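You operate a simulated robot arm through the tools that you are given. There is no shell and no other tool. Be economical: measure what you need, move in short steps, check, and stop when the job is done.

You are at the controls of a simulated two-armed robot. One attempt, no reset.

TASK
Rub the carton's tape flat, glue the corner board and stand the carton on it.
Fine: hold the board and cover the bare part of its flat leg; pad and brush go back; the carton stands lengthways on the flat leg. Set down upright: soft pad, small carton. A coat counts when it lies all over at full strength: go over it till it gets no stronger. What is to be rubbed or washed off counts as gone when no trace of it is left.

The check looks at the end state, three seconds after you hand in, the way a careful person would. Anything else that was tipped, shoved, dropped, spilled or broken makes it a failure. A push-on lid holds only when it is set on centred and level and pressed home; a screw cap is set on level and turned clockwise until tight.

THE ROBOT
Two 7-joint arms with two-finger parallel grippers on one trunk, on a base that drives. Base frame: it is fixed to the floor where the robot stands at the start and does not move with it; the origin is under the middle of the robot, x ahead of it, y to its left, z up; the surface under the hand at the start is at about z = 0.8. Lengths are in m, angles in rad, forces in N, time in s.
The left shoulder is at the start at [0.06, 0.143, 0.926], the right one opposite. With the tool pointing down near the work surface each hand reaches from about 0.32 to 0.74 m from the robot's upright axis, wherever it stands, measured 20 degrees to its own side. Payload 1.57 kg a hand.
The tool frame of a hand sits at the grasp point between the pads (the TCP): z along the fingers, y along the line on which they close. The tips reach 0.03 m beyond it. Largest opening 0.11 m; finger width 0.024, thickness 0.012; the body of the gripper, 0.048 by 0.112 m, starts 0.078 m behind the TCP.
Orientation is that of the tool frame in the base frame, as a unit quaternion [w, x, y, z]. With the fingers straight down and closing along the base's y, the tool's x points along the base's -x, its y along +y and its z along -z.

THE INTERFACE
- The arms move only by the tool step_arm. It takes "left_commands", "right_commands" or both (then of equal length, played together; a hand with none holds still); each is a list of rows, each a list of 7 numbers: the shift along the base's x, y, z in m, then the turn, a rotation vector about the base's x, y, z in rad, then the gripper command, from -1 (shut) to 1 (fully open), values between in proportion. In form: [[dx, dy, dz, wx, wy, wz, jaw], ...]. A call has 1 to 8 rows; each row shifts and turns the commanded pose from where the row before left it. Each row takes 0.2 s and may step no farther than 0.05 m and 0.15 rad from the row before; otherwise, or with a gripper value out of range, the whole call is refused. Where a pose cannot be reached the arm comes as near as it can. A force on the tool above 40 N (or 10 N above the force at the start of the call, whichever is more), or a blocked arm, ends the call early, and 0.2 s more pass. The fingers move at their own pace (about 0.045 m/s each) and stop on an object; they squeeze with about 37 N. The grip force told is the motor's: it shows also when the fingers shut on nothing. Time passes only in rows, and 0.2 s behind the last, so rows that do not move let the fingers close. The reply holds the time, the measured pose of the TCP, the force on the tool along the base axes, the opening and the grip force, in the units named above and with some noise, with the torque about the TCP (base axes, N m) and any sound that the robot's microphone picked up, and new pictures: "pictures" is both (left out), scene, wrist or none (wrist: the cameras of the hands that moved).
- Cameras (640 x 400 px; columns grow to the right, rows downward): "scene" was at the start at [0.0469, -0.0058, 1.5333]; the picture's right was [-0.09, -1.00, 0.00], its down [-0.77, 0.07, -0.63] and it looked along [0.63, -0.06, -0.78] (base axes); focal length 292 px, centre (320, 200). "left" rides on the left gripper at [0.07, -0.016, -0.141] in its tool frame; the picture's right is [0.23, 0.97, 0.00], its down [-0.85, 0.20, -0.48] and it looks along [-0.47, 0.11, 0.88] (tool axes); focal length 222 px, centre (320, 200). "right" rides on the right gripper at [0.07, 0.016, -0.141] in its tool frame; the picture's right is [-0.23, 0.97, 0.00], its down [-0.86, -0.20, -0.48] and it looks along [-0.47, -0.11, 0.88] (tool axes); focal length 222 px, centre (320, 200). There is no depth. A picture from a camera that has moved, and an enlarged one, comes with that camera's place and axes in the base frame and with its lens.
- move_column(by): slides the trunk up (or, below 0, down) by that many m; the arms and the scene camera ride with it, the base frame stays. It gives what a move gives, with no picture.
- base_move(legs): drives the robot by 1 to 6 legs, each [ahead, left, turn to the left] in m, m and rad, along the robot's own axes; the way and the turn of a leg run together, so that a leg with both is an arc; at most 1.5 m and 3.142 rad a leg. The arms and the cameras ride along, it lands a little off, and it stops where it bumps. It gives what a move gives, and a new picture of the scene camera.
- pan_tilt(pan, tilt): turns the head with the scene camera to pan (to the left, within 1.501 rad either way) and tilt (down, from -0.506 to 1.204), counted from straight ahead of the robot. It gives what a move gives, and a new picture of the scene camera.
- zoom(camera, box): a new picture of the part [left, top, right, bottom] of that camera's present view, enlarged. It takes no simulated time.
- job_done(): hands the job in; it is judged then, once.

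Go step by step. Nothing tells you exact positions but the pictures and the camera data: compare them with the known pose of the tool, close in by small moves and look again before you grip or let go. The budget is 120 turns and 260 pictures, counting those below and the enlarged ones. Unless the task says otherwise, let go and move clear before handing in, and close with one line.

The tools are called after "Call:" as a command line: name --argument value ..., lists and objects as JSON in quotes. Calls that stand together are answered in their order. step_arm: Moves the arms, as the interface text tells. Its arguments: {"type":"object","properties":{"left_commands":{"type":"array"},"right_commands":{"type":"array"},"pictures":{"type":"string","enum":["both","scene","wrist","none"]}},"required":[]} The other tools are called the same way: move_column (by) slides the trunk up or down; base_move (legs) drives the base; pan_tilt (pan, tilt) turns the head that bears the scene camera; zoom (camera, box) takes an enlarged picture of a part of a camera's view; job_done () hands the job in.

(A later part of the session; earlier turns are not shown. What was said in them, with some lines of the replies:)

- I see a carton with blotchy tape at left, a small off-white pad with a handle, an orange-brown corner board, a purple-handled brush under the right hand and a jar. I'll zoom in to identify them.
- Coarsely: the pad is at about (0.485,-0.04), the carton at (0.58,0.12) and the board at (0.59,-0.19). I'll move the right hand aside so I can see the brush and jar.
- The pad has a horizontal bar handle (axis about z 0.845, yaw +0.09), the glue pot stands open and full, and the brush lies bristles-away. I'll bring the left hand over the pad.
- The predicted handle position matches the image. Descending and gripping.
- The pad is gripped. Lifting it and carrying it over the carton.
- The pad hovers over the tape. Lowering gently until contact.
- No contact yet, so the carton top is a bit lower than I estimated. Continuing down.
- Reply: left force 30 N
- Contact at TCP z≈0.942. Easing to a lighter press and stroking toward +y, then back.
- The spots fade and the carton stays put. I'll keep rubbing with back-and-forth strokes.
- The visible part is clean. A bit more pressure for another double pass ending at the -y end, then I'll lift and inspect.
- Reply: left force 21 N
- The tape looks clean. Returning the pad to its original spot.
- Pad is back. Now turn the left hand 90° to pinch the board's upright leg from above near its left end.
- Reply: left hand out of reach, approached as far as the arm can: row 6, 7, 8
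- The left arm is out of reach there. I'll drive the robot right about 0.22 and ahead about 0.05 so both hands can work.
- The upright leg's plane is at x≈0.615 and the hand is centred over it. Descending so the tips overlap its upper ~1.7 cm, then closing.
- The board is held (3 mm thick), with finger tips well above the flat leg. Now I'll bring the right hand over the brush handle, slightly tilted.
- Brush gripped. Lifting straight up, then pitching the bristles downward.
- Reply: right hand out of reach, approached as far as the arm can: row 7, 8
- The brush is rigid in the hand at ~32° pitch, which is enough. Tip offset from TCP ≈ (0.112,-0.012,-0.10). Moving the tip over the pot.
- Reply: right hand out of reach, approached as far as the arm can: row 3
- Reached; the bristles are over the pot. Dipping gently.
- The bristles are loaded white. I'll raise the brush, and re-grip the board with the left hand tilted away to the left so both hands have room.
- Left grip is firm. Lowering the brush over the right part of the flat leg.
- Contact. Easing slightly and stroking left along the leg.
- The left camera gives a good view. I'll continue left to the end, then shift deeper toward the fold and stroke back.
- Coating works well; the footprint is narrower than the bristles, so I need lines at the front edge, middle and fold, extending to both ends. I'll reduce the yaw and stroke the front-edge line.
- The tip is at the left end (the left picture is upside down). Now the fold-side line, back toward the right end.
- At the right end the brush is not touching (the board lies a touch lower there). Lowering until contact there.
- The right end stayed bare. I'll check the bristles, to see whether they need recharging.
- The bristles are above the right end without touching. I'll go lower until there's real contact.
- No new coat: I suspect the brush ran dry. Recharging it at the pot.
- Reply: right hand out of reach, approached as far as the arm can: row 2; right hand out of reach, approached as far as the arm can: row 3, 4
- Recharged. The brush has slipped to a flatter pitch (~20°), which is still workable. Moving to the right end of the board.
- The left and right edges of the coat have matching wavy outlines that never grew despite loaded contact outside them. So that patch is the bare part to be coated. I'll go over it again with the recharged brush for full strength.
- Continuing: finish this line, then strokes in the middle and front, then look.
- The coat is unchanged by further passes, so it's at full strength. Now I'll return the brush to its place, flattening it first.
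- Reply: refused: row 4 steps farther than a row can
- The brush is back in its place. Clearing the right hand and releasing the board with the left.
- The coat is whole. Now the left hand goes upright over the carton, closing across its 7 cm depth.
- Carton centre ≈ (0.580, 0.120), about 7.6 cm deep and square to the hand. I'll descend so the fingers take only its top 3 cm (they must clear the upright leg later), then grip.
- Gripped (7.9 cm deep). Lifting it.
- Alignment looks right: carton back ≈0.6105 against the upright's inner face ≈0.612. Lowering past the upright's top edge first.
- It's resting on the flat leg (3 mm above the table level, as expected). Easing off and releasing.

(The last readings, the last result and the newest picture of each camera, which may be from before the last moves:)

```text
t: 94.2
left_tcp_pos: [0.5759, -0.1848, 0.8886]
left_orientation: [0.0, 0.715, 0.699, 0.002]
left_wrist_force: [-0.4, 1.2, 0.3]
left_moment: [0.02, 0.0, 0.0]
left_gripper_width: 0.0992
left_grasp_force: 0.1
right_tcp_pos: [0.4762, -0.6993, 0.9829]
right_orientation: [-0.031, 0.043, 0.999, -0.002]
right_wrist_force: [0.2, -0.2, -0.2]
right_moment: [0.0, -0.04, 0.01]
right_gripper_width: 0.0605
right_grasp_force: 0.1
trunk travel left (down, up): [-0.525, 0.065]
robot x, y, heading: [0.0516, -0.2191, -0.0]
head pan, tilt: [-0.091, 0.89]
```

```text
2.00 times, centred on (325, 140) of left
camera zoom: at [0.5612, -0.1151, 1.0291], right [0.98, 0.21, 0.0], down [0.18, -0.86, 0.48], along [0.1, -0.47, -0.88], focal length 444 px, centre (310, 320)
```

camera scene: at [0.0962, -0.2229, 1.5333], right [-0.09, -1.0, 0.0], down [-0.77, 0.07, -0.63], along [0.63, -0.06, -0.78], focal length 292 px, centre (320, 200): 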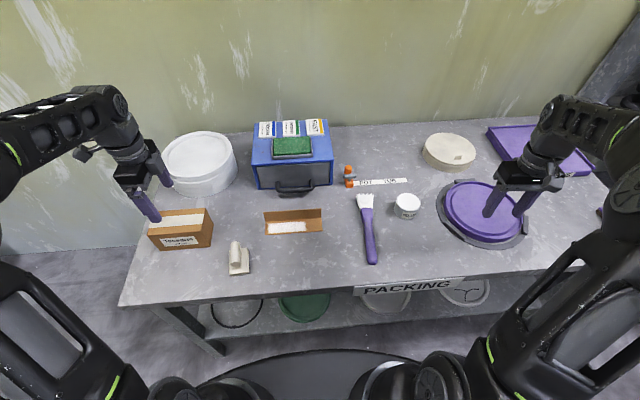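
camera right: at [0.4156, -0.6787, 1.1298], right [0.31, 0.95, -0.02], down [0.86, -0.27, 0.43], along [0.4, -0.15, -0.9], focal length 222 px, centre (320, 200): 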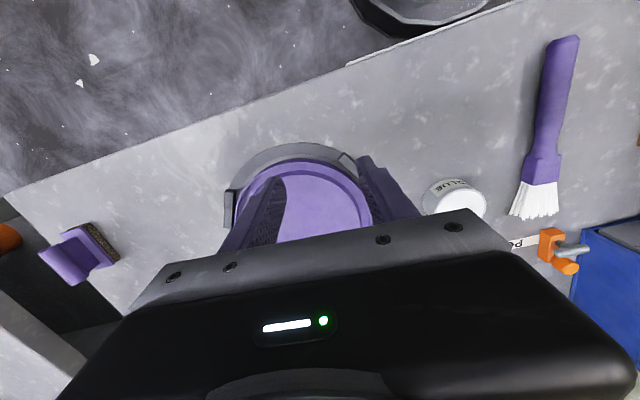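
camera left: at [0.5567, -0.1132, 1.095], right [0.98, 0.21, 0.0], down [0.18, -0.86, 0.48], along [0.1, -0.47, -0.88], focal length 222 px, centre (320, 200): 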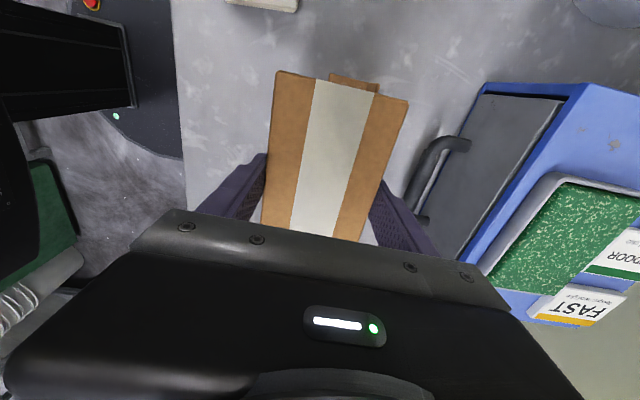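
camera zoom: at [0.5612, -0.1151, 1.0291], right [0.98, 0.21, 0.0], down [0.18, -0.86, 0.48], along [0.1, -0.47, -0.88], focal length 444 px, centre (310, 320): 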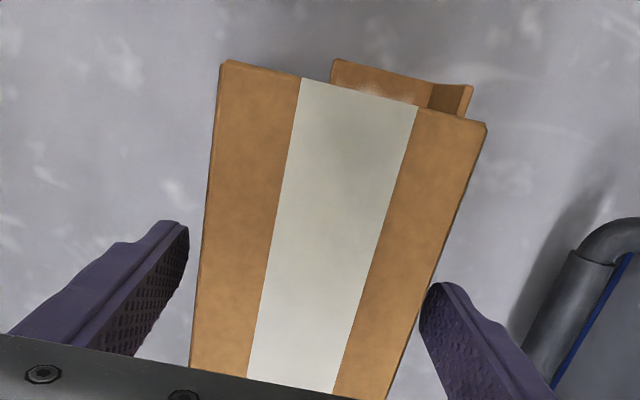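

It stands upright by itself. Withdrawing the left hand upward and aside.

Call:
step_arm --left_commands '[[0, 0, 0.02, 0, 0, 0, 0.8], [0, 0, 0.04, 0, 0, 0, 0.8], [0, 0, 0.045, 0, 0, 0, 0.8], [0, 0.045, 0.02, 0, 0, 0, 0.8], [0, 0.05, 0, 0, 0, 0, 0.8], [0, 0.05, 0, 0, 0, 0, 0.8], [0, 0.05, 0, 0, 0, 0, 0.8]]'

Call:
zoom --camera "scene" --box '[220, 170, 360, 270]'

Call:
zoom --camera "left" --box '[200, 60, 440, 260]'

```text
t: 95.8
left_tcp_pos: [0.5756, 0.0101, 1.0144]
left_orientation: [0.0, 0.715, 0.699, 0.0]
left_wrist_force: [-0.3, 0.2, 0.0]
left_moment: [0.01, -0.01, -0.03]
left_gripper_width: 0.0991
left_grasp_force: 0.0
right_tcp_pos: [0.476, -0.6995, 0.9827]
right_orientation: [-0.031, 0.043, 0.999, -0.003]
right_wrist_force: [0.1, -0.3, 0.1]
right_moment: [-0.04, -0.02, 0.0]
right_gripper_width: 0.0605
right_grasp_force: 0.1
trunk travel left (down, up): [-0.525, 0.065]
robot x, y, heading: [0.0483, -0.2197, 0.001]
head pan, tilt: [-0.091, 0.89]
camera scene: at [0.0961, -0.2222, 1.5333], right [-0.09, -1.0, 0.0], down [-0.77, 0.07, -0.63], along [0.63, -0.06, -0.78], focal length 292 px, centre (320, 200)
camera left: at [0.5603, 0.0806, 1.1549], right [0.98, 0.21, 0.0], down [0.18, -0.86, 0.48], along [0.1, -0.47, -0.88], focal length 222 px, centre (320, 200)
```

scene: 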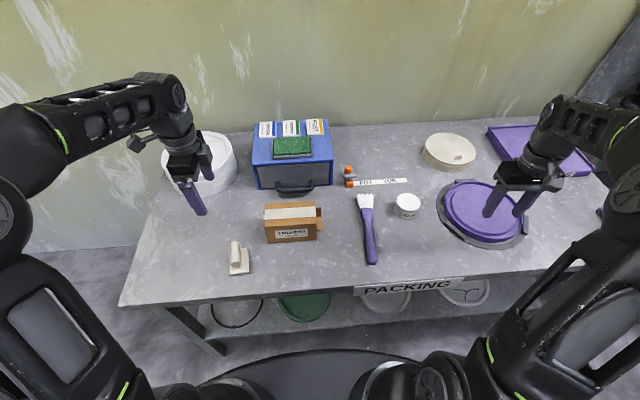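
left: 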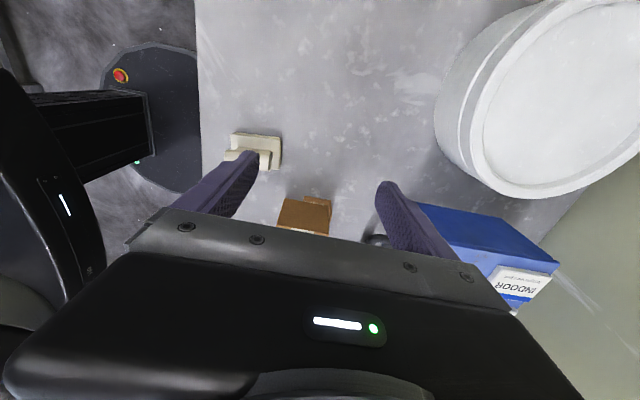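

```text
4.00 times, centred on (290, 220) of scene
camera zoom: at [0.0961, -0.2222, 1.5333], right [-0.09, -1.0, 0.0], down [-0.77, 0.07, -0.63], along [0.63, -0.06, -0.78], focal length 1169 px, centre (440, 120)
```

zoom: 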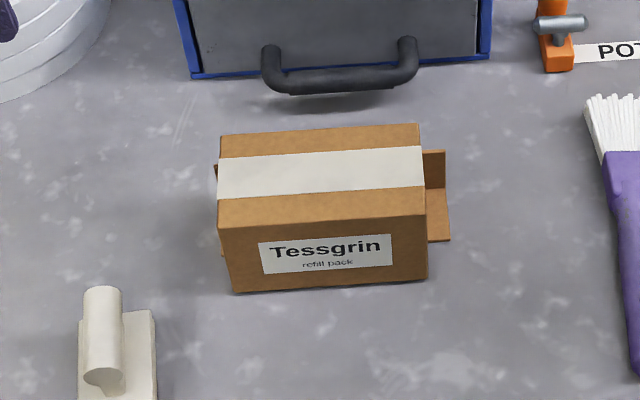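

```text
2.00 times, centred on (320, 160) of left
camera zoom: at [0.5603, 0.0806, 1.1549], right [0.98, 0.21, 0.0], down [0.18, -0.86, 0.48], along [0.1, -0.47, -0.88], focal length 444 px, centre (320, 280)
```

zoom: 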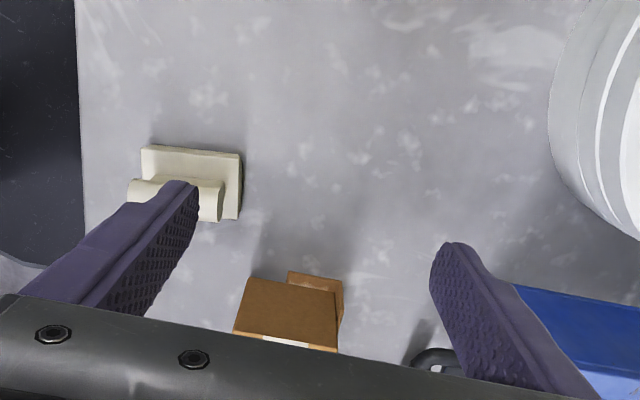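

The carton stands upright and lengthways on the glued leg, the tape is clean, the pad and brush are back, and both hands are clear. Handing in.

Call:
job_done

```text
The job is handed in.
```

I rubbed the tape flat and glued the corner board's flat leg. The carton now stands upright and lengthways on it, and the pad and brush are back where they lay. The right end of the leg, about 4.5 cm, took no glue even with a loaded brush, so I took the coated patch to be the bare part. The job has been handed in, but I haven't seen the check's result.
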